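You operate a simulated robot arm through the tools that you are given. There is no shell and no other tool.

You run a simulated robot arm. Do the job below in one go: nothing can be reset, and whatever is moved stays where it is left.

## Task
Damp test compressor three till it shakes 3 mm/s or less.
Fine: guard stays down; stand the blue sensor on its dome, start it, turn the damper knob; then stop, bleed to nought, leave the bleed open, switch off. Set down upright: blue sensor.

Only the result counts: the job must be done as asked and must still hold three seconds after the hand-in. Knocking over, shifting, dropping, spilling or breaking anything else fails it.

## Robot
A 7-joint arm with a two-finger parallel gripper, fixed in place. Base frame: the origin is on the floor under the middle of its stand, x ahead of it, y to its left, z up. Readings come in m, rad, newtons and seconds.
It reaches about 1.247 m from its shoulder. Its first joint turns from -2.304 to 2.304 rad. Payload 3.91 kg.
The TCP is the grasp point between the finger pads, 0.03 m short of the fingertips. In the tool frame z runs along the fingers and y along their closing line. The gripper opens to 0.11 m. The fingers are 0.02 m wide and 0.01 m thick; the gripper's body (0.048 by 0.112 m) begins 0.055 m behind the TCP.
Orientation is that of the tool frame in the base frame, as a unit quaternion [x, y, z, w]. With the fingers straight down and closing along the base's y, the tool's x points along the base's -x, its y along +y and its z along -z.

## Interface
- The arm moves only by the tool send_rows. Its argument "targets" is a list that holds one entry, the list of rows, each a list of 7 numbers: the gripper command, from -1 (shut) to 1 (fully open), values between in proportion, then the shift along the base's x, y, z in m, then the turn, a rotation vector about the base's x, y, z in rad. In form: [[[fingers, tx, ty, tz, rx, ry, rz], ...]]. A call has 1 to 20 rows; each row is the pose to reach, as a shift and turn from the pose commanded when the call began. Each row takes 0.2 s and may step no farther than 0.05 m and 0.15 rad from the row before; otherwise, or with a gripper value out of range, the whole call is refused. A pose out of reach is approached as far as the arm can. The call stops where the force on the tool passes 90 N (or 10 N more than at its start, if that is more) or the arm is blocked; 0.2 s more then pass. Each finger travels about 0.108 m/s and halts on what it meets, pressing with about 30 N; the grip force reading is that of the motor and also rises with nothing between the fingers. The clock runs only during rows and for 0.2 s after the last one: add rows that repeat a pose to give the fingers time. It gives the time, the measured TCP pose, the force on the tool (base axes), the opening and the grip force at its end, in the units of the frame above (readings bear some noise), with the torque about the TCP (base axes, N m) and any sound that the robot's microphone picked up.
- Cameras (640 x 400 px; columns grow to the right, rows downward): "scene" is fixed at [0.4007, 0.5006, 1.4966]; the picture's right is [-0.40, -0.92, 0.00], its down [-0.75, 0.32, -0.58] and it looks along [0.54, -0.23, -0.81] (base axes); focal length 214 px, centre (320, 200). "wrist" rides on the gripper at [0.072, 0.017, -0.103] in the tool frame; the picture's right is [-0.23, 0.97, 0.00], its down [-0.76, -0.18, -0.62] and it looks along [-0.61, -0.14, 0.78] (tool axes); focal length 222 px, centre (320, 200). There is no depth. A picture from a camera that has moved, and an enlarged one, comes with that camera's place and axes in the base frame and with its lens.
- snapshot(camera): a new picture of that camera. The clock stands still meanwhile.
- inspect(camera, box): a new picture of the part [left, top, right, bottom] of that camera's present view, enlarged. The clock stands still meanwhile.
- sign_off(): hands the job in; it is judged then, once.

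Places have to be worked out from the pictures, the camera data and where the tool is seen. Open the gripper and draw the arm clear of the work before you hand the job in, unless the task says otherwise.

The tools are called after "Call:" as a command line: name --argument value ..., lists and objects as JSON in quotes. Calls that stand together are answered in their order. send_rows: Moves the arm, as the interface text tells. Its arguments: {"type":"object","properties":{"targets":{"type":"array"}},"required":["targets"]} The other tools are called the same way: snapshot (camera) takes a picture; inspect (camera, box) takes an enlarged picture of a part of a camera's view; sign_off () hands the job in.

At the start:

```text
time_s: 0.0
eef_pos: [0.7049, 0.2137, 1.2703]
tcp_rot: [-0.001, 1.0, 0.0, 0.001]
contact_force: [-0.5, 0.0, 0.6]
wrist_torque: [-0.01, 0.03, -0.03]
grip_width: 0.1103
gripper_force: 0.0
```

scene: 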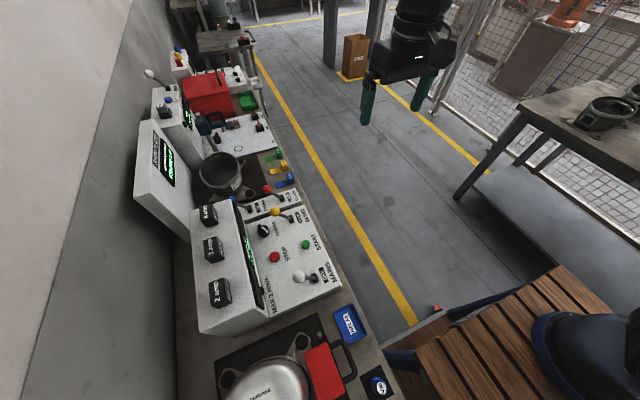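
wrist: 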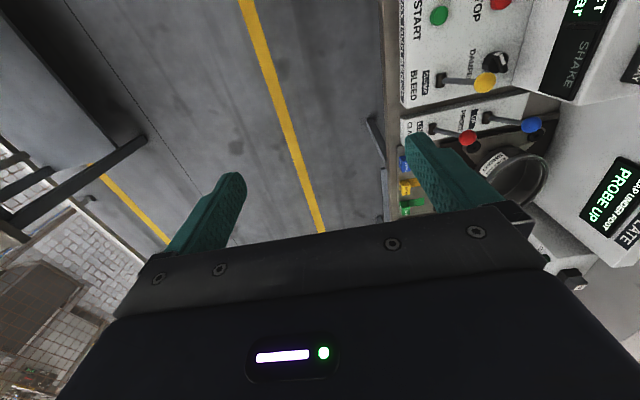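

I'll start by looking closer at the bench in both cameras to identify the panel, the knobs, the compressor and the sensors.

Call:
inspect --camera "scene" --box '[180, 180, 400, 400]'

Call:
inspect --camera "scene" --box '[130, 30, 320, 220]'

Call:
inspect --camera "wrist" --box '[380, 0, 640, 300]'

```text
1.82 times, centred on (290, 290) of scene
camera zoom: at [0.4007, 0.5006, 1.4966], right [-0.4, -0.92, 0.0], down [-0.75, 0.32, -0.58], along [0.54, -0.23, -0.81], focal length 390 px, centre (374, 36)
```

zoom: 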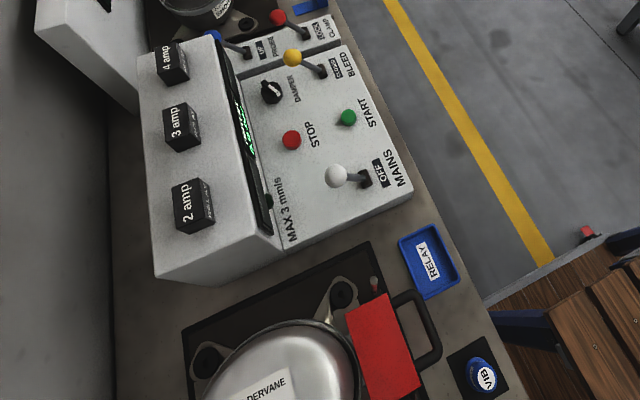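

```text
2.11 times, centred on (225, 125) of scene
camera zoom: at [0.4007, 0.5006, 1.4966], right [-0.4, -0.92, 0.0], down [-0.75, 0.32, -0.58], along [0.54, -0.23, -0.81], focal length 452 px, centre (520, 358)
```

zoom: 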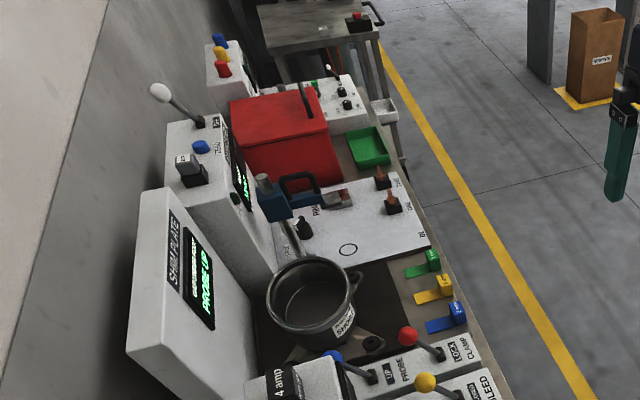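

```text
1.33 times, centred on (510, 150) of wrist
camera zoom: at [0.632, 0.2311, 1.3726], right [0.23, 0.97, 0.0], down [0.76, -0.18, 0.62], along [0.61, -0.14, -0.78], focal length 296 px, centre (67, 267)
```

zoom: 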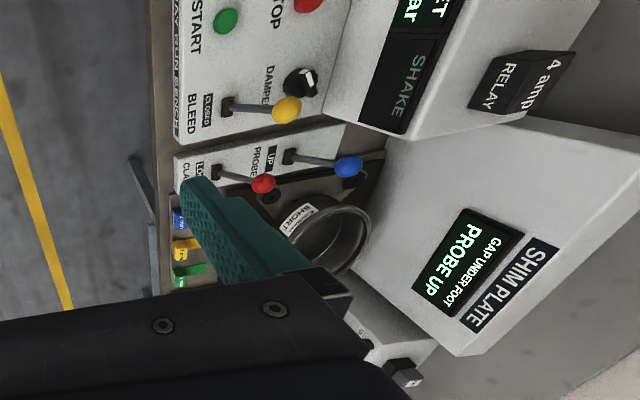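

The bench runs along +x at y≈0.4–0.8: compressor plate near x≈0.4, panel near x≈0.65. I'll swing the tool by 90° about z so the wrist camera looks at the bench, staying high.

Call:
send_rows --targets '[[[1, -0.024, 0.005, 0.004, 0, 0, 0.131], [1, -0.048, 0.01, 0.008, 0, 0, 0.262], [1, -0.072, 0.015, 0.012, 0, 0, 0.393], [1, -0.096, 0.02, 0.016, 0, 0, 0.524], [1, -0.12, 0.025, 0.02, 0, 0, 0.654], [1, -0.144, 0.03, 0.024, 0, 0, 0.785], [1, -0.168, 0.035, 0.028, 0, 0, 0.916], [1, -0.192, 0.04, 0.032, 0, 0, 1.047], [1, -0.216, 0.045, 0.036, 0, 0, 1.178], [1, -0.24, 0.05, 0.04, 0, 0, 1.309], [1, -0.264, 0.055, 0.044, 0, 0, 1.44], [1, -0.285, 0.06, 0.05, 0, 0, 1.571]]]'

Call:
snapshot --camera "wrist"

Call:
snapshot --camera "scene"

```text
time_s: 2.6
eef_pos: [0.4203, 0.2729, 1.3212]
tcp_rot: [0.708, -0.706, 0.001, 0.001]
contact_force: [1.0, 0.9, 0.6]
wrist_torque: [0.02, -0.01, -0.02]
grip_width: 0.11
gripper_force: 0.2
```

```text
taken
camera wrist: at [0.4025, 0.202, 1.423], right [-0.97, 0.23, 0.0], down [0.18, 0.76, 0.62], along [0.14, 0.61, -0.78], focal length 222 px, centre (320, 200)
```

wrist: 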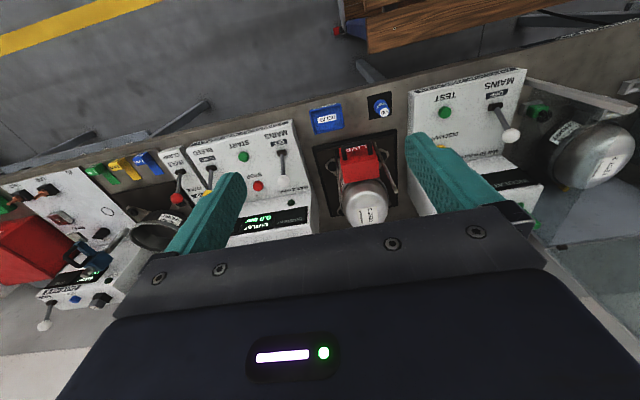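

```text
taken
```

scene: 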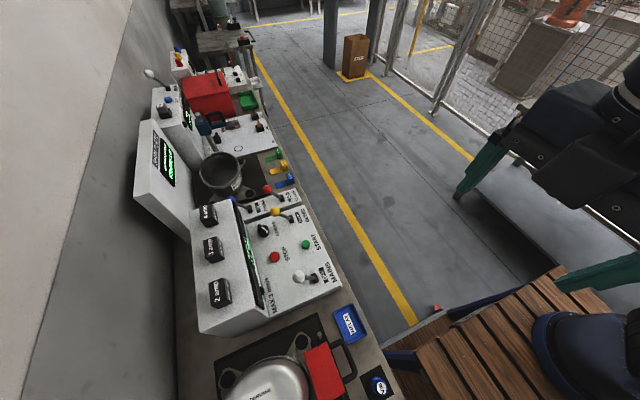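

There are multiple compressors and stations along the bench. I'll zoom into each part of this view to read the labels.

Call:
inspect --camera "wrist" --box '[290, 60, 530, 240]'

Call:
inspect --camera "wrist" --box '[120, 90, 340, 240]'

Call:
inspect --camera "wrist" --box '[400, 60, 640, 240]'

Call:
inspect --camera "wrist" --box '[0, 130, 200, 340]'

```text
2.22 times, centred on (410, 150) of wrist
camera zoom: at [0.4025, 0.202, 1.423], right [-0.97, 0.23, 0.0], down [0.18, 0.76, 0.62], along [0.14, 0.61, -0.78], focal length 494 px, centre (120, 311)
```

zoom: 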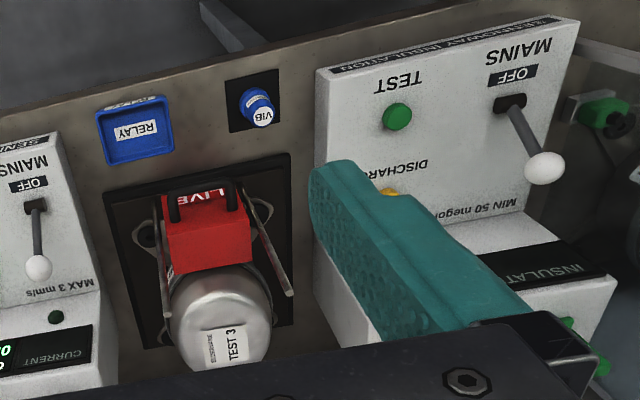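

```text
2.67 times, centred on (230, 165) of wrist
camera zoom: at [0.4025, 0.202, 1.423], right [-0.97, 0.23, 0.0], down [0.18, 0.76, 0.62], along [0.14, 0.61, -0.78], focal length 592 px, centre (560, 293)
```

zoom: 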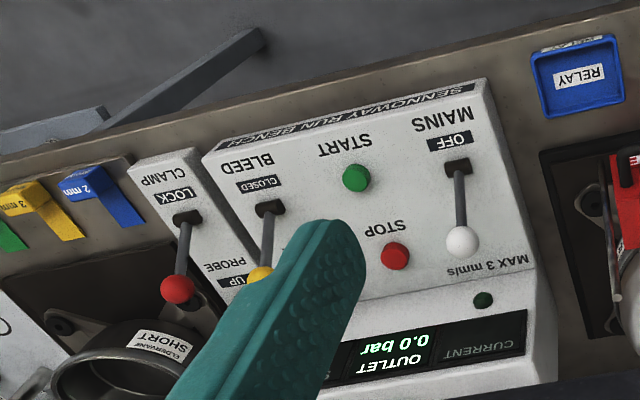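

```text
2.22 times, centred on (520, 150) of wrist
camera zoom: at [0.4025, 0.202, 1.423], right [-0.97, 0.23, 0.0], down [0.18, 0.76, 0.62], along [0.14, 0.61, -0.78], focal length 494 px, centre (-124, 311)
```

zoom: 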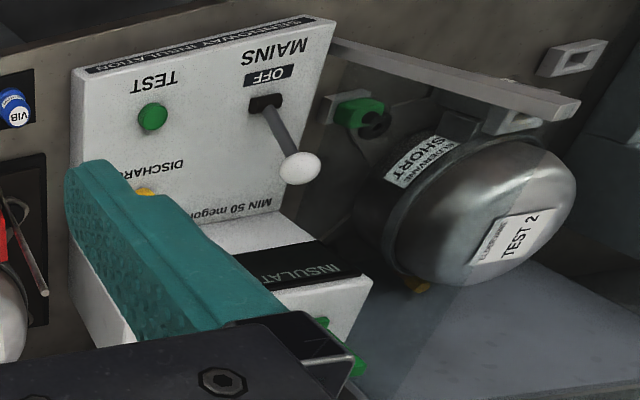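

```text
1.90 times, centred on (100, 235) of wrist
camera zoom: at [0.4025, 0.202, 1.423], right [-0.97, 0.23, 0.0], down [0.18, 0.76, 0.62], along [0.14, 0.61, -0.78], focal length 423 px, centre (739, 133)
```

zoom: 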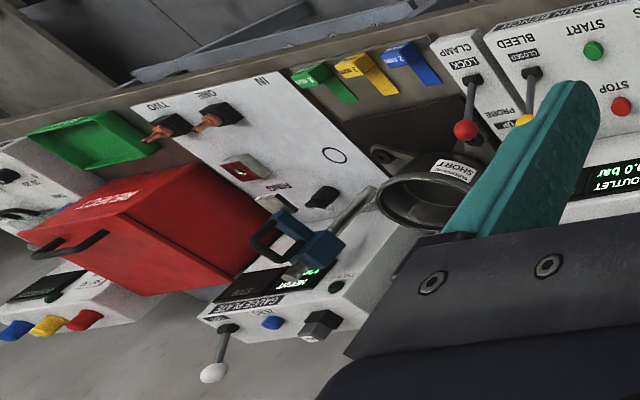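

Test 3 is the compressor at about x≈0.37 beside the "Sennoway run bench" panel, with the red LIVE guard down; triangulating, the VIB sensor top is near (0.292, 0.401, 0.875). I move closer to get precise geometry.

Call:
send_rows --targets '[[[1, -0.015, -0.005, -0.04, 0, 0, 0], [1, -0.03, -0.01, -0.08, 0, 0, 0], [1, -0.045, -0.015, -0.12, 0, 0, 0], [1, -0.06, -0.02, -0.16, 0, 0, 0], [1, -0.06, -0.02, -0.16, 0, 0, 0]]]'

Call:
snapshot --camera "wrist"

Call:
inspect --camera "wrist" --box '[200, 0, 440, 220]'

Call:
inspect --camera "wrist" --box '[0, 0, 240, 240]'

```text
time_s: 3.8
eef_pos: [0.3592, 0.2549, 1.1596]
tcp_rot: [-0.707, 0.707, 0.0, 0.0]
contact_force: [-0.2, -0.1, 0.1]
wrist_torque: [-0.01, -0.04, 0.0]
grip_width: 0.1099
gripper_force: 0.0
```

```text
taken
camera wrist: at [0.3419, 0.1832, 1.2626], right [-0.97, 0.23, 0.0], down [0.18, 0.76, 0.62], along [0.14, 0.61, -0.78], focal length 222 px, centre (320, 200)
```

wrist: 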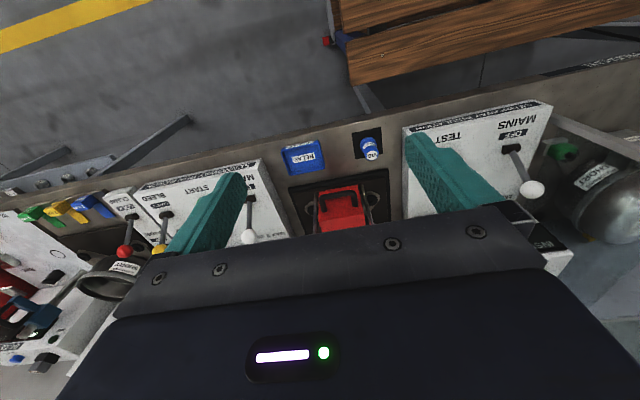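

```text
1.82 times, centred on (320, 110) of wrist
camera zoom: at [0.3419, 0.1832, 1.2626], right [-0.97, 0.23, 0.0], down [0.18, 0.76, 0.62], along [0.14, 0.61, -0.78], focal length 404 px, centre (320, 364)
```

zoom: 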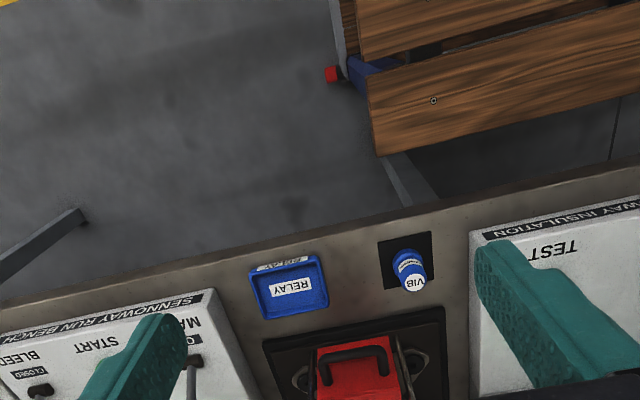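

```text
1.67 times, centred on (120, 120) of wrist
camera zoom: at [0.3419, 0.1832, 1.2626], right [-0.97, 0.23, 0.0], down [0.18, 0.76, 0.62], along [0.14, 0.61, -0.78], focal length 370 px, centre (653, 333)
```

zoom: 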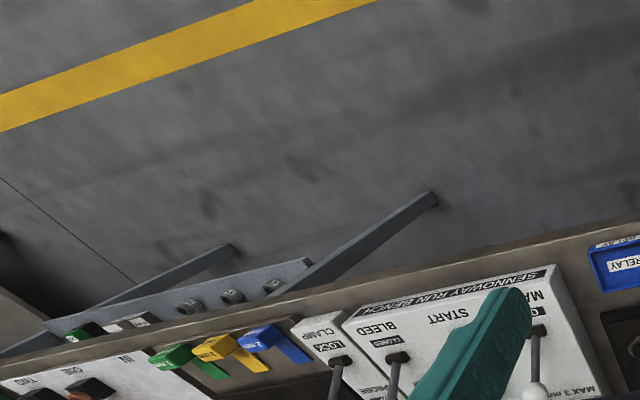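

The guard and sensor are clear; the gripper body hides the dome. I shift toward +y and a bit up so the camera centres on the dome and the panel.

Call:
send_rows --targets '[[[1, 0.01, 0.04, 0.02, 0, 0, 0], [1, 0.02, 0.08, 0.04, 0, 0, 0], [1, 0.03, 0.12, 0.05, 0, 0, 0], [1, 0.04, 0.16, 0.06, 0, 0, 0], [1, 0.04, 0.16, 0.06, 0, 0, 0]]]'

Call:
snapshot --camera "wrist"

Call:
inspect --camera "wrist" --box '[200, 0, 440, 230]'

Call:
inspect --camera "wrist" --box '[60, 30, 300, 260]'

Call:
snapshot --camera "scene"

```text
time_s: 5.0
eef_pos: [0.3984, 0.4145, 1.2189]
tcp_rot: [-0.707, 0.707, 0.0, -0.001]
contact_force: [-0.1, -0.8, 1.3]
wrist_torque: [0.03, -0.06, 0.04]
grip_width: 0.1101
gripper_force: 0.1
```

```text
taken
camera wrist: at [0.3806, 0.3426, 1.3222], right [-0.97, 0.23, 0.0], down [0.18, 0.76, 0.62], along [0.14, 0.61, -0.78], focal length 222 px, centre (320, 200)
```

wrist: 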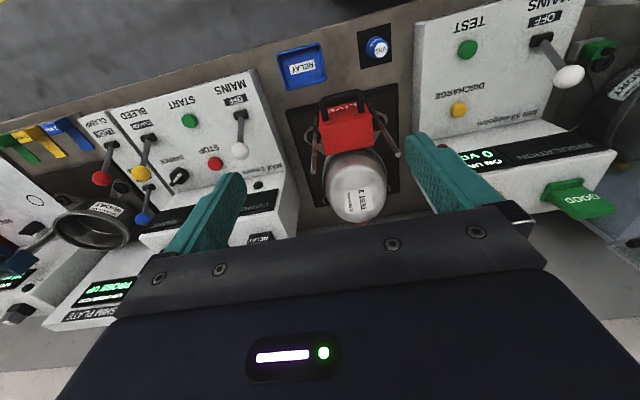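

```text
1.74 times, centred on (320, 115) of wrist
camera zoom: at [0.3806, 0.3426, 1.3222], right [-0.97, 0.23, 0.0], down [0.18, 0.76, 0.62], along [0.14, 0.61, -0.78], focal length 386 px, centre (320, 348)
```

zoom: 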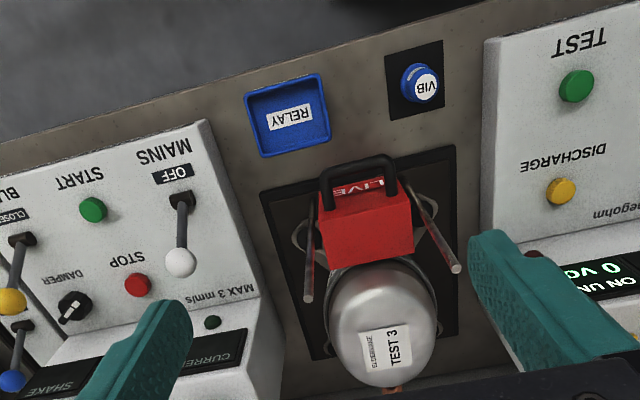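

```text
1.74 times, centred on (180, 145) of wrist
camera zoom: at [0.3806, 0.3426, 1.3222], right [-0.97, 0.23, 0.0], down [0.18, 0.76, 0.62], along [0.14, 0.61, -0.78], focal length 386 px, centre (564, 296)
```

zoom: 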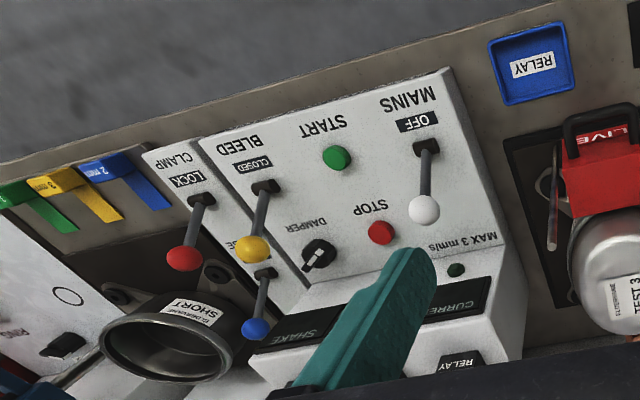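

```text
taken
```

scene: 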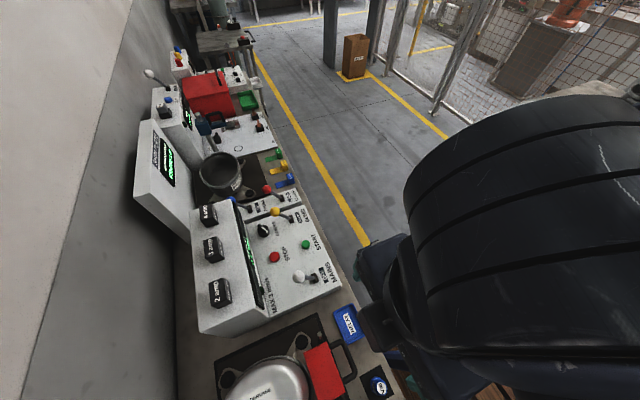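

Triangulated so far: panel surface z≈0.855, START (0.675,0.431), STOP (0.675,0.533), DAMPER (0.765,0.539, top 0.885), MAINS ball (0.566,0.486,0.947), BLEED ball (0.782,0.487,0.941), bench top z≈0.77–0.8, dome top near (0.37,0.62,0.97). Next a closer look at the sensor.

Call:
send_rows --targets '[[[1, -0.03, -0.02, -0.03, 0, 0, 0], [1, -0.06, -0.04, -0.06, 0, 0, 0], [1, -0.09, -0.06, -0.1, 0, 0, 0], [1, -0.11, -0.075, -0.14, 0, 0, 0], [1, -0.12, -0.09, -0.18, 0, 0, 0], [1, -0.12, -0.09, -0.21, 0, 0, 0], [1, -0.12, -0.09, -0.21, 0, 0, 0]]]'

Call:
snapshot --camera "wrist"

Call:
inspect --camera "wrist" --box '[230, 60, 430, 220]'

```text
refused: row 3 steps farther than a row can; nothing moved
```

```text
taken
camera wrist: at [0.3806, 0.3426, 1.3222], right [-0.97, 0.23, 0.0], down [0.18, 0.76, 0.62], along [0.14, 0.61, -0.78], focal length 222 px, centre (320, 200)
```

wrist: 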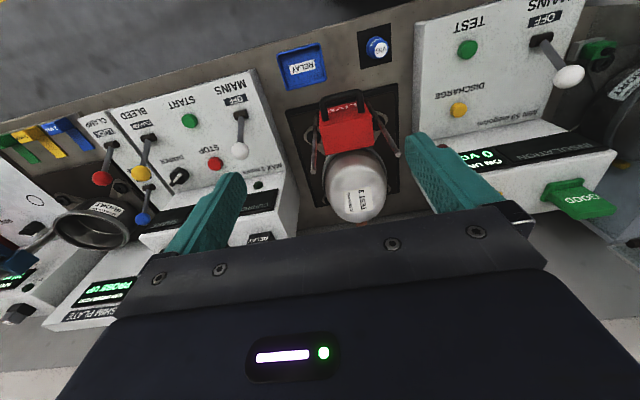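

```text
2.50 times, centred on (330, 140) of wrist
camera zoom: at [0.3806, 0.3426, 1.3222], right [-0.97, 0.23, 0.0], down [0.18, 0.76, 0.62], along [0.14, 0.61, -0.78], focal length 555 px, centre (295, 350)
```

zoom: 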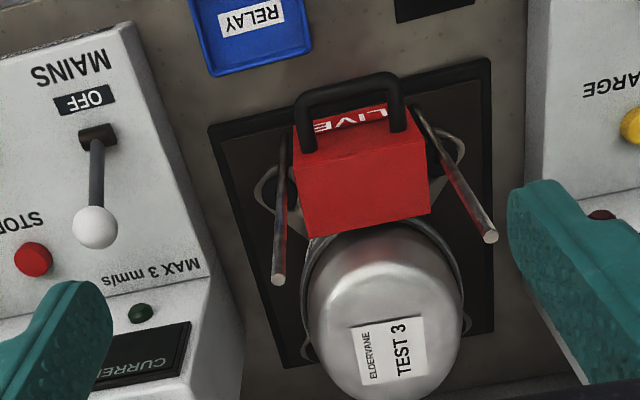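

The move was refused for step length; I'll resend with shorter steps.

Call:
send_rows --targets '[[[1, -0.018, -0.013, -0.03, 0, 0, 0], [1, -0.036, -0.026, -0.06, 0, 0, 0], [1, -0.054, -0.039, -0.09, 0, 0, 0], [1, -0.072, -0.052, -0.12, 0, 0, 0], [1, -0.09, -0.065, -0.15, 0, 0, 0], [1, -0.108, -0.078, -0.18, 0, 0, 0], [1, -0.12, -0.09, -0.21, 0, 0, 0], [1, -0.12, -0.09, -0.21, 0, 0, 0]]]'

Call:
snapshot --camera "wrist"

Call:
inspect --camera "wrist" --box '[230, 60, 430, 220]'

```text
time_s: 6.8
eef_pos: [0.2804, 0.3214, 1.0093]
tcp_rot: [0.708, -0.707, -0.001, 0.0]
contact_force: [0.6, -0.4, 0.3]
wrist_torque: [0.03, 0.05, 0.02]
grip_width: 0.1098
gripper_force: 0.1
```

```text
taken
camera wrist: at [0.2623, 0.2494, 1.1123], right [-0.97, 0.23, 0.0], down [0.18, 0.76, 0.62], along [0.14, 0.61, -0.78], focal length 222 px, centre (320, 200)
```

wrist: 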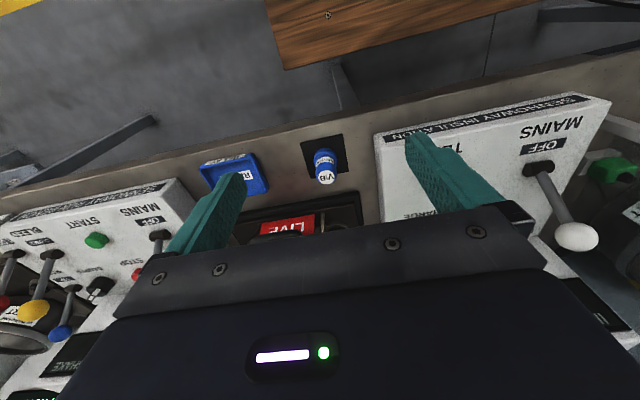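

```text
2.50 times, centred on (330, 140) of wrist
camera zoom: at [0.2623, 0.2494, 1.1123], right [-0.97, 0.23, 0.0], down [0.18, 0.76, 0.62], along [0.14, 0.61, -0.78], focal length 555 px, centre (295, 350)
```

zoom: 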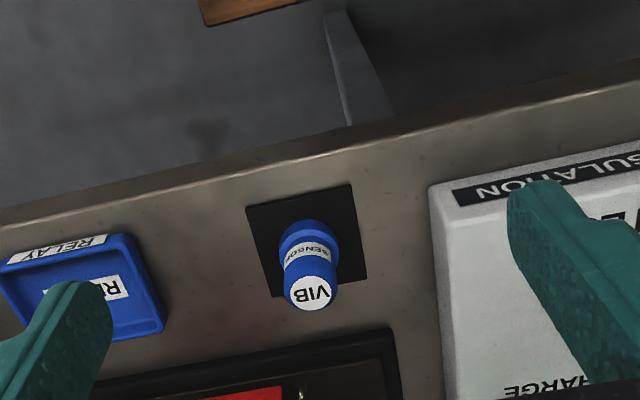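

The sensor resolves to (0.289, 0.400), top z≈0.876, standing on a pad at z≈0.82. Now I turn the tool back to yaw 0 and look at the Test 3 dome from the −x side to fix its apex.

Call:
send_rows --targets '[[[1, -0.002, 0.015, 0.02, 0, 0, -0.131], [1, -0.006, 0.03, 0.04, 0, 0, -0.262], [1, -0.01, 0.055, 0.06, 0, 0, -0.393], [1, -0.014, 0.08, 0.08, 0, 0, -0.524], [1, -0.018, 0.105, 0.1, 0, 0, -0.654], [1, -0.022, 0.13, 0.12, 0, 0, -0.785], [1, -0.026, 0.16, 0.13, 0, 0, -0.916], [1, -0.03, 0.19, 0.14, 0, 0, -1.047], [1, -0.034, 0.22, 0.14, 0, 0, -1.178], [1, -0.038, 0.25, 0.14, 0, 0, -1.309], [1, -0.044, 0.28, 0.14, 0, 0, -1.44], [1, -0.05, 0.3, 0.14, 0, 0, -1.571], [1, -0.05, 0.3, 0.14, 0, 0, -1.571]]]'

Call:
snapshot --camera "wrist"

Call:
inspect --camera "wrist" --box '[230, 20, 430, 220]'

```text
time_s: 9.6
eef_pos: [0.2312, 0.6246, 1.1497]
tcp_rot: [0.001, 1.0, 0.001, 0.0]
contact_force: [-0.9, 0.0, -0.6]
wrist_torque: [0.03, -0.01, 0.01]
grip_width: 0.1099
gripper_force: 0.1
```

```text
taken
camera wrist: at [0.1581, 0.6417, 1.2538], right [0.23, 0.97, 0.0], down [0.76, -0.18, 0.62], along [0.61, -0.14, -0.78], focal length 222 px, centre (320, 200)
```

wrist: 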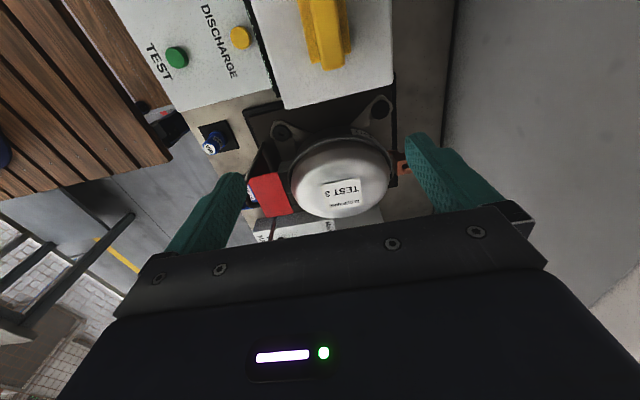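

```text
2.00 times, centred on (330, 120) of wrist
camera zoom: at [0.1581, 0.6417, 1.2538], right [0.23, 0.97, 0.0], down [0.76, -0.18, 0.62], along [0.61, -0.14, -0.78], focal length 444 px, centre (300, 360)
```

zoom: 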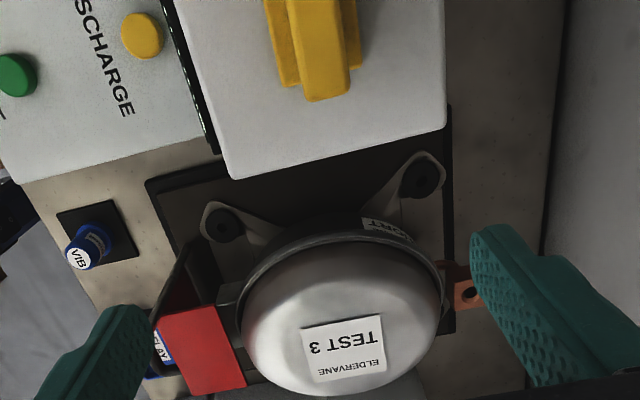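

The dome apex (label centre) triangulates to (0.371, 0.626, 0.977); two vertical guard posts stand at (0.311,0.497) and (0.428,0.498) reaching z≈1.06, so I must carry over them. I now go above the sensor with yaw 90° and part-open fingers.

Call:
send_rows --targets '[[[0.1, 0.004, -0.015, 0, 0, 0, 0.131], [0.1, 0.008, -0.035, 0, 0, 0, 0.262], [0.1, 0.012, -0.055, 0, 0, 0, 0.393], [0.1, 0.016, -0.075, 0, 0, 0, 0.524], [0.1, 0.02, -0.095, 0, 0, 0, 0.654], [0.1, 0.025, -0.115, 0, 0, 0, 0.785], [0.1, 0.03, -0.135, 0, 0, 0, 0.916], [0.1, 0.035, -0.155, 0, 0, 0, 1.047], [0.1, 0.04, -0.175, 0, 0, 0, 1.178], [0.1, 0.046, -0.195, -0.01, 0, 0, 1.309], [0.1, 0.052, -0.215, -0.03, 0, 0, 1.44], [0.1, 0.058, -0.225, -0.06, 0, 0, 1.571], [0.1, 0.058, -0.225, -0.1, 0, 0, 1.571], [0.1, 0.058, -0.225, -0.14, 0, 0, 1.571], [0.1, 0.058, -0.225, -0.14, 0, 0, 1.571]]]'

Call:
snapshot --camera "wrist"

Call:
inspect --camera "wrist" --box '[230, 40, 430, 220]'

Call:
snapshot --camera "scene"

```text
time_s: 12.8
eef_pos: [0.2851, 0.3974, 1.01]
tcp_rot: [0.708, -0.706, 0.0, 0.0]
contact_force: [0.2, -0.5, -0.4]
wrist_torque: [0.0, -0.01, 0.01]
grip_width: 0.0606
gripper_force: 0.1
```

```text
taken
camera wrist: at [0.268, 0.326, 1.114], right [-0.97, 0.23, 0.0], down [0.18, 0.76, 0.62], along [0.14, 0.61, -0.78], focal length 222 px, centre (320, 200)
```

wrist: 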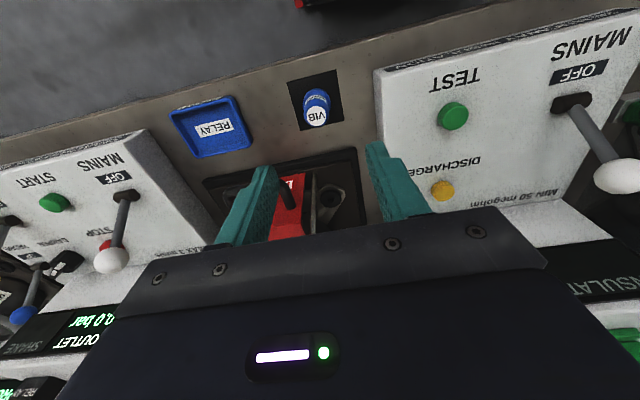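

```text
2.22 times, centred on (330, 130) of wrist
camera zoom: at [0.268, 0.326, 1.114], right [-0.97, 0.23, 0.0], down [0.18, 0.76, 0.62], along [0.14, 0.61, -0.78], focal length 494 px, centre (298, 356)
```

zoom: 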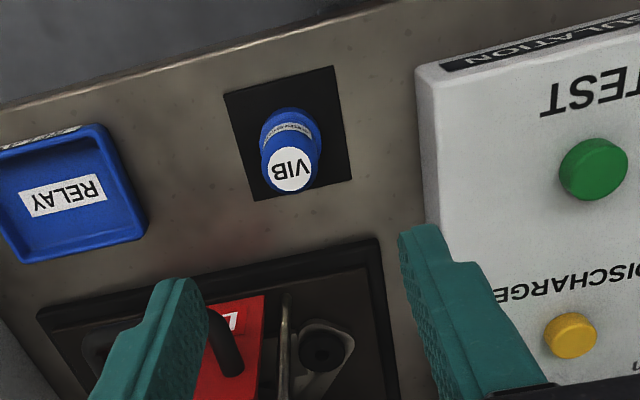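

```text
taken
```

scene: 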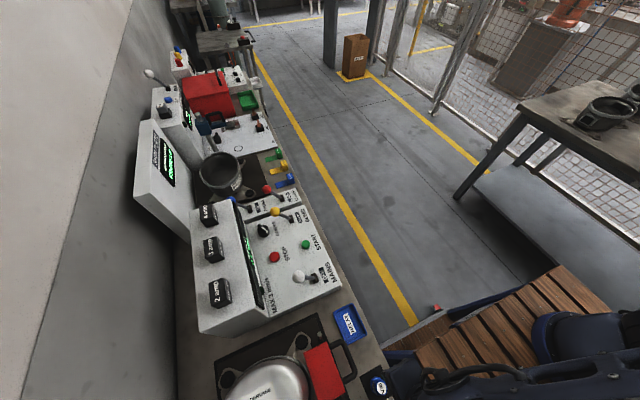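

The sensor is confirmed at (0.288, 0.400), nearly under the tool. I descend so the pads straddle its upper body, then close on it.

Call:
send_rows --targets '[[[0.1, 0.001, 0.001, -0.04, 0, 0, 0], [0.1, 0.001, 0.001, -0.08, 0, 0, 0], [0.1, 0.001, 0.001, -0.115, 0, 0, 0], [0.1, 0.001, 0.001, -0.142, 0, 0, 0], [0.1, 0.001, 0.001, -0.142, 0, 0, 0]]]'

Call:
snapshot --camera "wrist"

Call:
inspect --camera "scene" --box '[260, 280, 460, 400]'

```text
time_s: 14.0
eef_pos: [0.2882, 0.3986, 0.8681]
tcp_rot: [-0.707, 0.707, 0.0, 0.001]
contact_force: [0.0, 1.0, -0.1]
wrist_torque: [-0.03, 0.03, -0.01]
grip_width: 0.0606
gripper_force: 0.0
```

```text
taken
camera wrist: at [0.2706, 0.3262, 0.9722], right [-0.97, 0.23, 0.0], down [0.18, 0.76, 0.62], along [0.14, 0.61, -0.78], focal length 222 px, centre (320, 200)
```

wrist: 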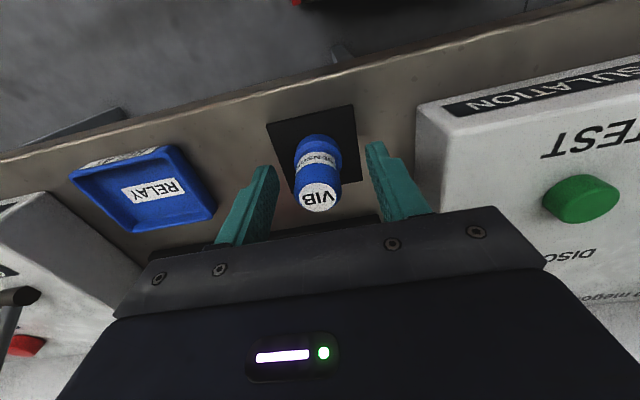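

```text
3.20 times, centred on (360, 340) of scene
camera zoom: at [0.4007, 0.5006, 1.4966], right [-0.4, -0.92, 0.0], down [-0.75, 0.32, -0.58], along [0.54, -0.23, -0.81], focal length 686 px, centre (192, -248)
```

zoom: 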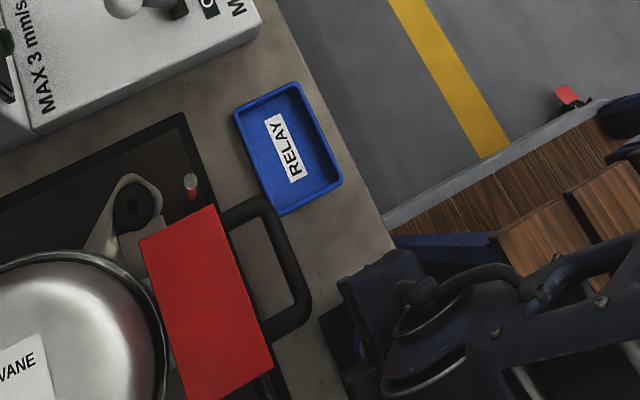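

The sensor sits centred between the pads. I close the gripper on it.

Call:
send_rows --targets '[[[-0.3, 0, 0, 0, 0, 0, 0], [-0.7, 0, 0, 0, 0, 0, 0], [-1, 0, 0, 0, 0, 0, 0], [-1, 0, 0, 0, 0, 0, 0]]]'

```text
time_s: 15.0
eef_pos: [0.288, 0.3972, 0.8699]
tcp_rot: [0.707, -0.707, 0.0, 0.0]
contact_force: [1.0, 0.3, -0.7]
wrist_torque: [0.03, -0.06, 0.03]
grip_width: 0.0271
gripper_force: 30.1
```

The pads hold it at 27 mm with 30 N. I lift it straight up to clear the posts and check the grip.

Call:
send_rows --targets '[[[-1, 0, 0, 0.02, 0, 0, 0], [-1, 0, 0, 0.06, 0, 0, 0], [-1, 0, 0, 0.105, 0, 0, 0], [-1, 0, 0, 0.15, 0, 0, 0], [-1, 0, 0, 0.195, 0, 0, 0], [-1, 0, 0, 0.24, 0, 0, 0], [-1, 0, 0, 0.28, 0, 0, 0], [-1, 0, 0, 0.28, 0, 0, 0]]]'

Call:
snapshot --camera "wrist"

Call:
inspect --camera "scene" --box '[260, 280, 460, 400]'

```text
time_s: 16.8
eef_pos: [0.2884, 0.3985, 1.1486]
tcp_rot: [0.707, -0.707, 0.0, 0.0]
contact_force: [0.8, -0.4, -1.8]
wrist_torque: [-0.04, 0.0, 0.01]
grip_width: 0.0271
gripper_force: 29.8
```

```text
taken
camera wrist: at [0.27, 0.3264, 1.2522], right [-0.97, 0.23, 0.0], down [0.18, 0.76, 0.62], along [0.14, 0.61, -0.78], focal length 222 px, centre (320, 200)
```

wrist: 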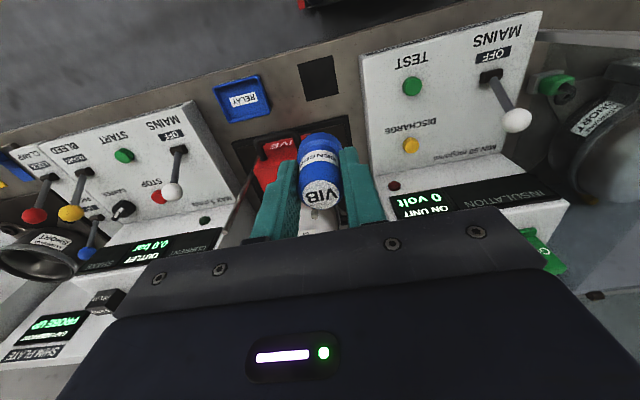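

```text
3.20 times, centred on (360, 340) of scene
camera zoom: at [0.4007, 0.5006, 1.4966], right [-0.4, -0.92, 0.0], down [-0.75, 0.32, -0.58], along [0.54, -0.23, -0.81], focal length 686 px, centre (192, -248)
```

zoom: 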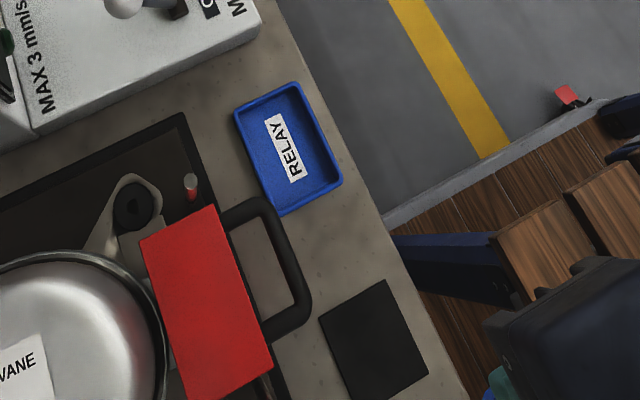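

The sensor is held upright. I carry it over the posts to above the dome apex (0.371, 0.626).

Call:
send_rows --targets '[[[-1, 0.012, 0.033, 0.02, 0, 0, 0], [-1, 0.026, 0.07, 0.02, 0, 0, 0], [-1, 0.04, 0.11, 0.02, 0, 0, 0], [-1, 0.054, 0.15, 0.02, 0, 0, 0], [-1, 0.068, 0.19, 0.02, 0, 0, 0], [-1, 0.083, 0.227, 0.0, 0, 0, 0], [-1, 0.083, 0.227, -0.04, 0, 0, 0], [-1, 0.083, 0.227, -0.07, 0, 0, 0], [-1, 0.083, 0.227, -0.07, 0, 0, 0]]]'

Call:
snapshot --camera "wrist"

Call:
inspect --camera "scene" --box '[180, 260, 420, 400]'

Call:
inspect --camera "wrist" --box '[230, 80, 410, 230]'

```text
time_s: 18.8
eef_pos: [0.3709, 0.6229, 1.0786]
tcp_rot: [0.707, -0.707, 0.0, -0.001]
contact_force: [0.0, 0.3, -1.5]
wrist_torque: [0.0, 0.0, -0.03]
grip_width: 0.0273
gripper_force: 30.2
```

```text
taken
camera wrist: at [0.3549, 0.5519, 1.182], right [-0.97, 0.23, 0.0], down [0.18, 0.76, 0.62], along [0.14, 0.61, -0.78], focal length 222 px, centre (320, 200)
```

wrist: 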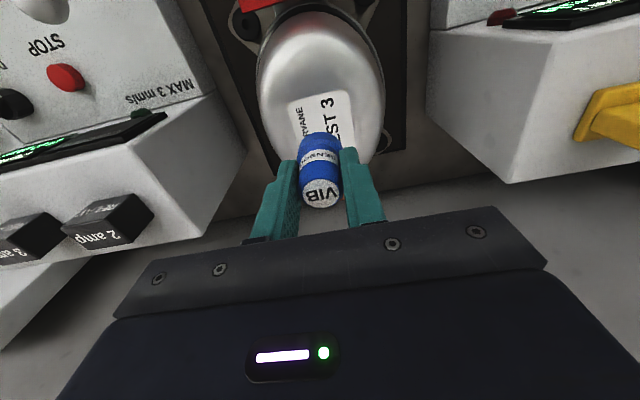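

```text
2.67 times, centred on (300, 330) of scene
camera zoom: at [0.4007, 0.5006, 1.4966], right [-0.4, -0.92, 0.0], down [-0.75, 0.32, -0.58], along [0.54, -0.23, -0.81], focal length 572 px, centre (373, -147)
```

zoom: 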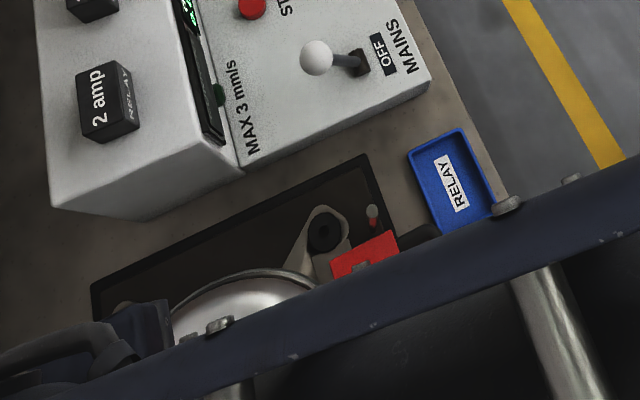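

```text
2.67 times, centred on (320, 155) of wrist
camera zoom: at [0.3549, 0.5519, 1.182], right [-0.97, 0.23, 0.0], down [0.18, 0.76, 0.62], along [0.14, 0.61, -0.78], focal length 592 px, centre (320, 320)
```

zoom: 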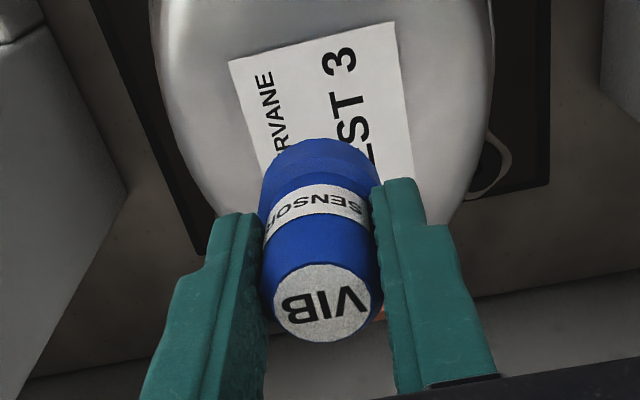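

The sensor is over the label centre (x≈0.370, y≈0.625). I descend, first to just above the expected contact height (TCP z≈1.025), then in millimetre steps watching the force.

Call:
send_rows --targets '[[[-1, 0, 0.001, -0.02, 0, 0, 0], [-1, 0, 0.001, -0.036, 0, 0, 0], [-1, 0, 0.001, -0.036, 0, 0, 0]]]'

Call:
inspect --camera "wrist" --box '[230, 80, 410, 230]'

```text
time_s: 19.6
eef_pos: [0.3721, 0.627, 1.0436]
tcp_rot: [-0.707, 0.707, 0.0, 0.0]
contact_force: [-0.9, 0.5, -1.2]
wrist_torque: [0.03, 0.03, 0.0]
grip_width: 0.0273
gripper_force: 29.8
```

```text
2.67 times, centred on (320, 155) of wrist
camera zoom: at [0.3546, 0.5539, 1.1458], right [-0.97, 0.23, 0.0], down [0.18, 0.76, 0.62], along [0.14, 0.61, -0.78], focal length 592 px, centre (320, 320)
```

zoom: 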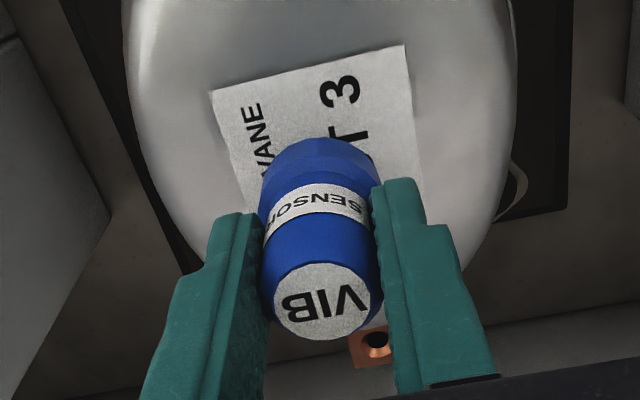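

Still free of contact at TCP z≈1.043. I continue down in small steps.

Call:
send_rows --targets '[[[-1, 0, 0, -0.004, 0, 0, 0], [-1, 0, 0, -0.008, 0, 0, 0]]]'

Call:
send_rows --targets '[[[-1, 0, 0, -0.002, 0, 0, 0], [-1, 0, 0, -0.004, 0, 0, 0]]]'

```text
time_s: 20.2
eef_pos: [0.3728, 0.6264, 1.0332]
tcp_rot: [-0.706, 0.708, 0.0, -0.001]
contact_force: [0.8, 0.2, -0.6]
wrist_torque: [0.03, -0.02, 0.01]
grip_width: 0.0273
gripper_force: 30.1
```

```text
time_s: 20.8
eef_pos: [0.3722, 0.626, 1.0295]
tcp_rot: [0.707, -0.707, 0.001, 0.0]
contact_force: [-0.5, -0.4, -0.8]
wrist_torque: [0.03, -0.02, -0.03]
grip_width: 0.027
gripper_force: 29.9
```

No contact yet (force unchanged). I keep lowering by 2–3 mm per call.

Call:
send_rows --targets '[[[-1, 0, 0, -0.003, 0, 0, 0]]]'

Call:
inspect --camera "wrist" --box '[230, 80, 410, 230]'

```text
time_s: 21.2
eef_pos: [0.3721, 0.6283, 1.0294]
tcp_rot: [-0.707, 0.708, 0.001, 0.002]
contact_force: [3.9, -6.1, 24.5]
wrist_torque: [-0.23, -0.35, -0.11]
grip_width: 0.0269
gripper_force: 29.9
```

```text
2.67 times, centred on (320, 155) of wrist
camera zoom: at [0.3544, 0.5554, 1.1313], right [-0.97, 0.23, 0.0], down [0.18, 0.76, 0.63], along [0.14, 0.61, -0.78], focal length 592 px, centre (320, 320)
```

zoom: 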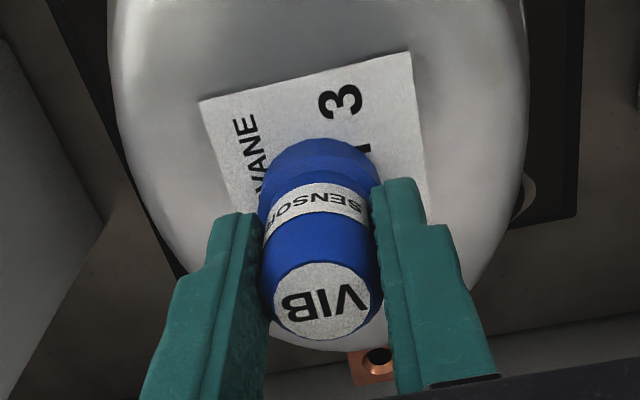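

Contact: about 24 N up at TCP z≈1.029, so the sensor base is on the dome. I ease off, nudge 2–3 mm toward the dome's centre (0.369, 0.629), and touch down again lightly before releasing.

Call:
send_rows --targets '[[[-1, 0, 0, 0.005, 0, 0, 0], [-1, -0.003, 0.003, 0.005, 0, 0, 0], [-1, -0.003, 0.003, 0.0025, 0, 0, 0], [-1, -0.003, 0.003, 0.0025, 0, 0, 0]]]'

```text
time_s: 22.2
eef_pos: [0.3688, 0.631, 1.0295]
tcp_rot: [-0.707, 0.707, 0.0, 0.0]
contact_force: [-0.4, 0.3, -1.0]
wrist_torque: [0.03, 0.0, -0.04]
grip_width: 0.0271
gripper_force: 30.1
```

Call:
send_rows --targets '[[[-1, 0, 0, -0.0015, 0, 0, 0]]]'

```text
time_s: 22.6
eef_pos: [0.3686, 0.6305, 1.028]
tcp_rot: [-0.707, 0.707, 0.001, 0.001]
contact_force: [0.8, -2.3, 8.5]
wrist_torque: [-0.05, -0.1, -0.04]
grip_width: 0.0272
gripper_force: 29.5
```

Light contact (≈8 N). I open the fingers gently just clear of the sensor and look.

Call:
send_rows --targets '[[[-0.4, 0, 0, 0, 0, 0, 0], [-0.2, 0, 0, 0, 0, 0, 0], [0.0, 0, 0, 0, 0, 0, 0], [0.0, 0, 0, 0, 0, 0, 0]]]'

Call:
inspect --camera "wrist" --box '[230, 80, 410, 230]'

```text
time_s: 23.6
eef_pos: [0.3686, 0.6315, 1.0282]
tcp_rot: [0.708, -0.707, 0.0, 0.0]
contact_force: [-0.1, -0.4, 1.4]
wrist_torque: [0.0, -0.01, 0.03]
grip_width: 0.0549
gripper_force: 0.1
```

```text
2.67 times, centred on (320, 155) of wrist
camera zoom: at [0.3514, 0.5588, 1.1304], right [-0.97, 0.23, 0.0], down [0.18, 0.76, 0.62], along [0.14, 0.61, -0.78], focal length 592 px, centre (320, 320)
```

zoom: 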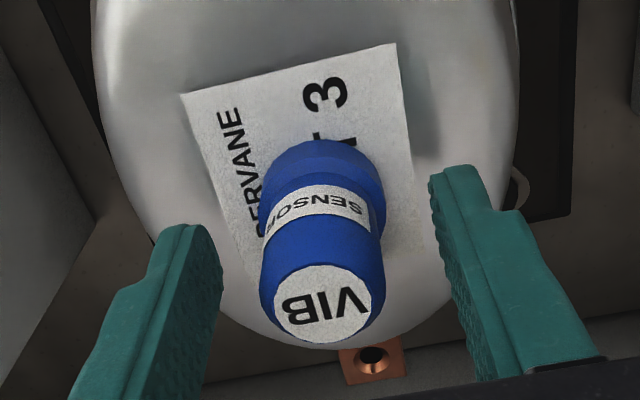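

The sensor stands free on the dome. I rise straight up and check it from above.

Call:
send_rows --targets '[[[0.0, 0, 0, 0.02, 0, 0, 0], [0.0, 0, 0, 0.05, 0, 0, 0], [0.0, 0, 0, 0.09, 0, 0, 0], [0.0, 0, 0, 0.13, 0, 0, 0], [0.0, 0, 0, 0.17, 0, 0, 0], [0.0, 0, 0, 0.17, 0, 0, 0]]]'

Call:
snapshot --camera "wrist"

Call:
inspect --camera "wrist" --box '[230, 40, 410, 190]'

```text
time_s: 25.0
eef_pos: [0.3688, 0.6317, 1.1973]
tcp_rot: [0.707, -0.707, 0.0, 0.001]
contact_force: [0.1, 0.2, 0.5]
wrist_torque: [-0.03, -0.01, 0.02]
grip_width: 0.0551
gripper_force: 0.0
```

```text
taken
camera wrist: at [0.3517, 0.5594, 1.3001], right [-0.97, 0.23, 0.0], down [0.18, 0.76, 0.62], along [0.14, 0.61, -0.78], focal length 222 px, centre (320, 200)
```

wrist: 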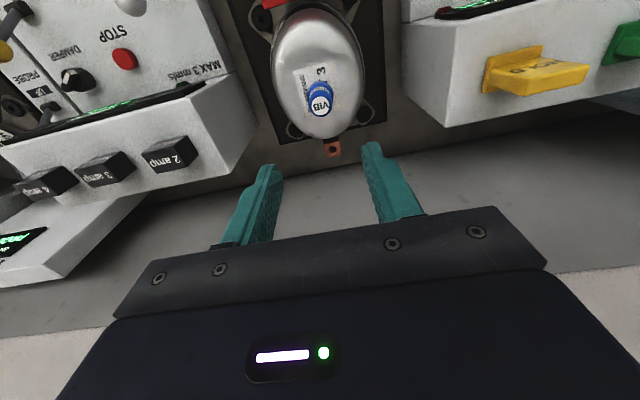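

```text
2.67 times, centred on (320, 115) of wrist
camera zoom: at [0.3517, 0.5594, 1.3001], right [-0.97, 0.23, 0.0], down [0.18, 0.76, 0.62], along [0.14, 0.61, -0.78], focal length 592 px, centre (320, 427)
```

zoom: 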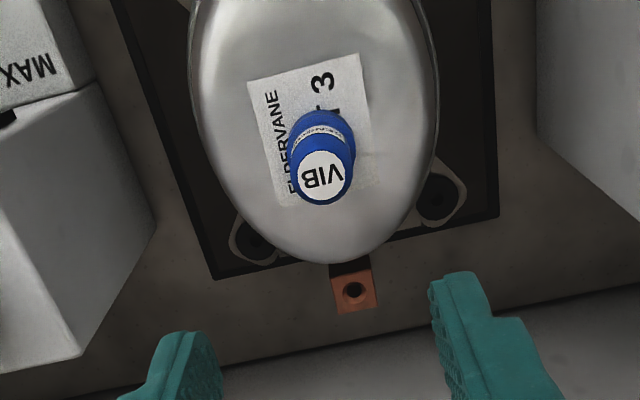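

The sensor stands upright at the centre of the label. Now I move over in front of the run-bench panel to study its controls and display.

Call:
send_rows --targets '[[[1, 0.03, -0.03, 0, 0, 0, 0], [1, 0.06, -0.06, 0, 0, 0, 0], [1, 0.09, -0.09, 0, 0, 0, 0], [1, 0.12, -0.12, 0, 0, 0, 0], [1, 0.15, -0.15, 0, 0, 0, 0], [1, 0.18, -0.18, 0, 0, 0, 0], [1, 0.21, -0.21, 0, 0, 0, 0], [1, 0.24, -0.24, -0.02, 0, 0, 0], [1, 0.28, -0.26, -0.04, 0, 0, 0], [1, 0.31, -0.28, -0.05, 0, 0, 0], [1, 0.31, -0.28, -0.05, 0, 0, 0]]]'

Call:
snapshot --camera "wrist"

Call:
inspect --camera "wrist" --box '[220, 20, 420, 240]'

Call:
inspect --camera "scene" --box '[180, 180, 360, 340]'

```text
time_s: 27.4
eef_pos: [0.6805, 0.3507, 1.149]
tcp_rot: [0.707, -0.707, 0.001, -0.001]
contact_force: [0.3, -0.3, 0.2]
wrist_torque: [0.0, 0.0, 0.0]
grip_width: 0.1099
gripper_force: 0.0
```

```text
taken
camera wrist: at [0.6634, 0.2785, 1.2516], right [-0.97, 0.23, 0.0], down [0.18, 0.76, 0.62], along [0.14, 0.61, -0.78], focal length 222 px, centre (320, 200)
```

wrist: 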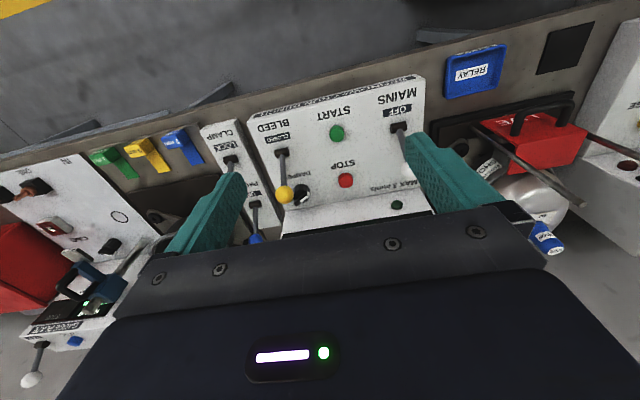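

```text
1.82 times, centred on (320, 130) of wrist
camera zoom: at [0.6634, 0.2785, 1.2516], right [-0.97, 0.23, 0.0], down [0.18, 0.76, 0.62], along [0.14, 0.61, -0.78], focal length 404 px, centre (320, 327)
```

zoom: 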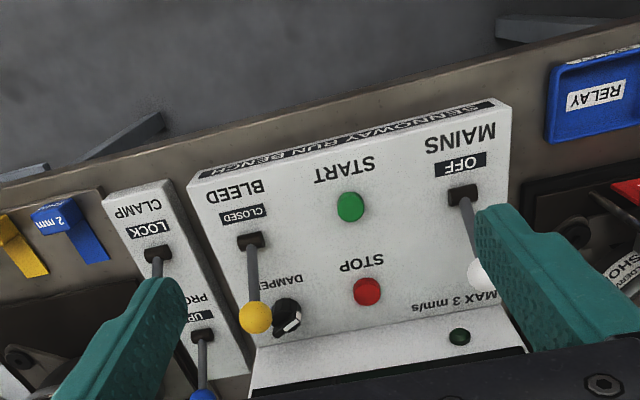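

```text
2.50 times, centred on (270, 260) of scene
camera zoom: at [0.4007, 0.5006, 1.4966], right [-0.4, -0.92, 0.0], down [-0.75, 0.32, -0.58], along [0.54, -0.23, -0.81], focal length 536 px, centre (445, 50)
```

zoom: 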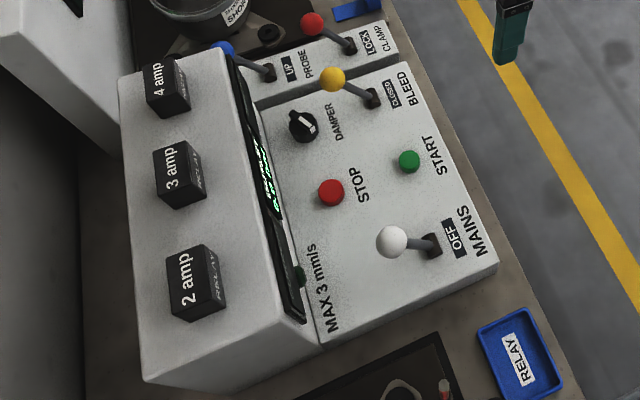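

I see the knob by the bleed lever, and the display face is steep at y≈0.58–0.60. Let me check whether the display can be read from the scene camera by zooming strongly, and zoom on the knob from the wrist.

Call:
inspect --camera "scene" --box '[235, 200, 285, 250]'

Call:
inspect --camera "scene" --box '[240, 245, 310, 315]'

Call:
inspect --camera "wrist" --box '[260, 160, 360, 230]'

```text
8.00 times, centred on (260, 225) of scene
camera zoom: at [0.4007, 0.5006, 1.4966], right [-0.4, -0.92, 0.0], down [-0.75, 0.32, -0.58], along [0.54, -0.23, -0.81], focal length 1716 px, centre (800, 0)
```

zoom: 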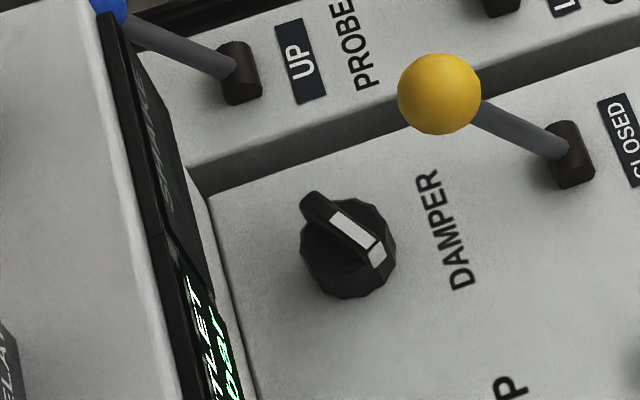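

```text
5.71 times, centred on (275, 280) of scene
camera zoom: at [0.4007, 0.5006, 1.4966], right [-0.4, -0.92, 0.0], down [-0.75, 0.32, -0.58], along [0.54, -0.23, -0.81], focal length 1226 px, centre (577, -257)
```

zoom: 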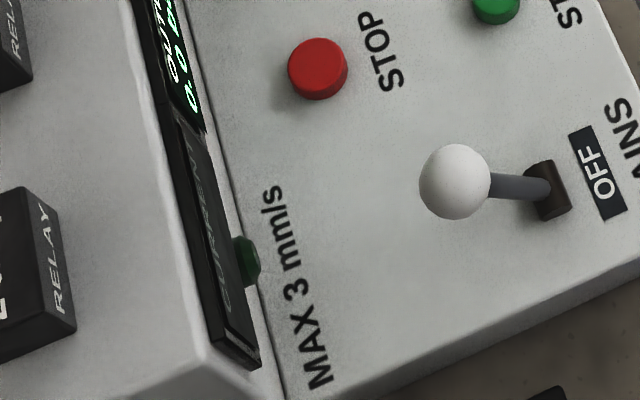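

```text
5.71 times, centred on (310, 195) of wrist
camera zoom: at [0.6634, 0.2785, 1.2516], right [-0.97, 0.23, 0.0], down [0.18, 0.76, 0.62], along [0.14, 0.61, -0.78], focal length 1269 px, centre (377, 229)
```

zoom: 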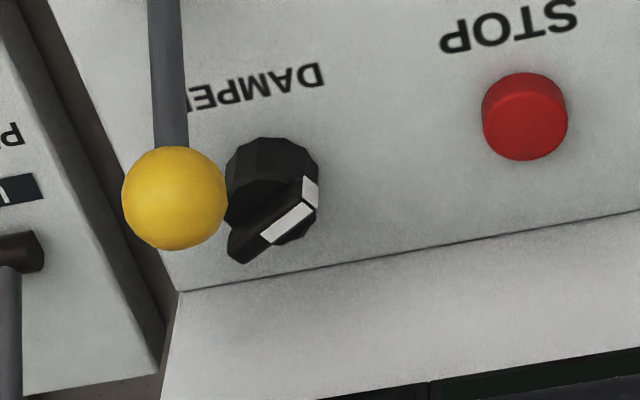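

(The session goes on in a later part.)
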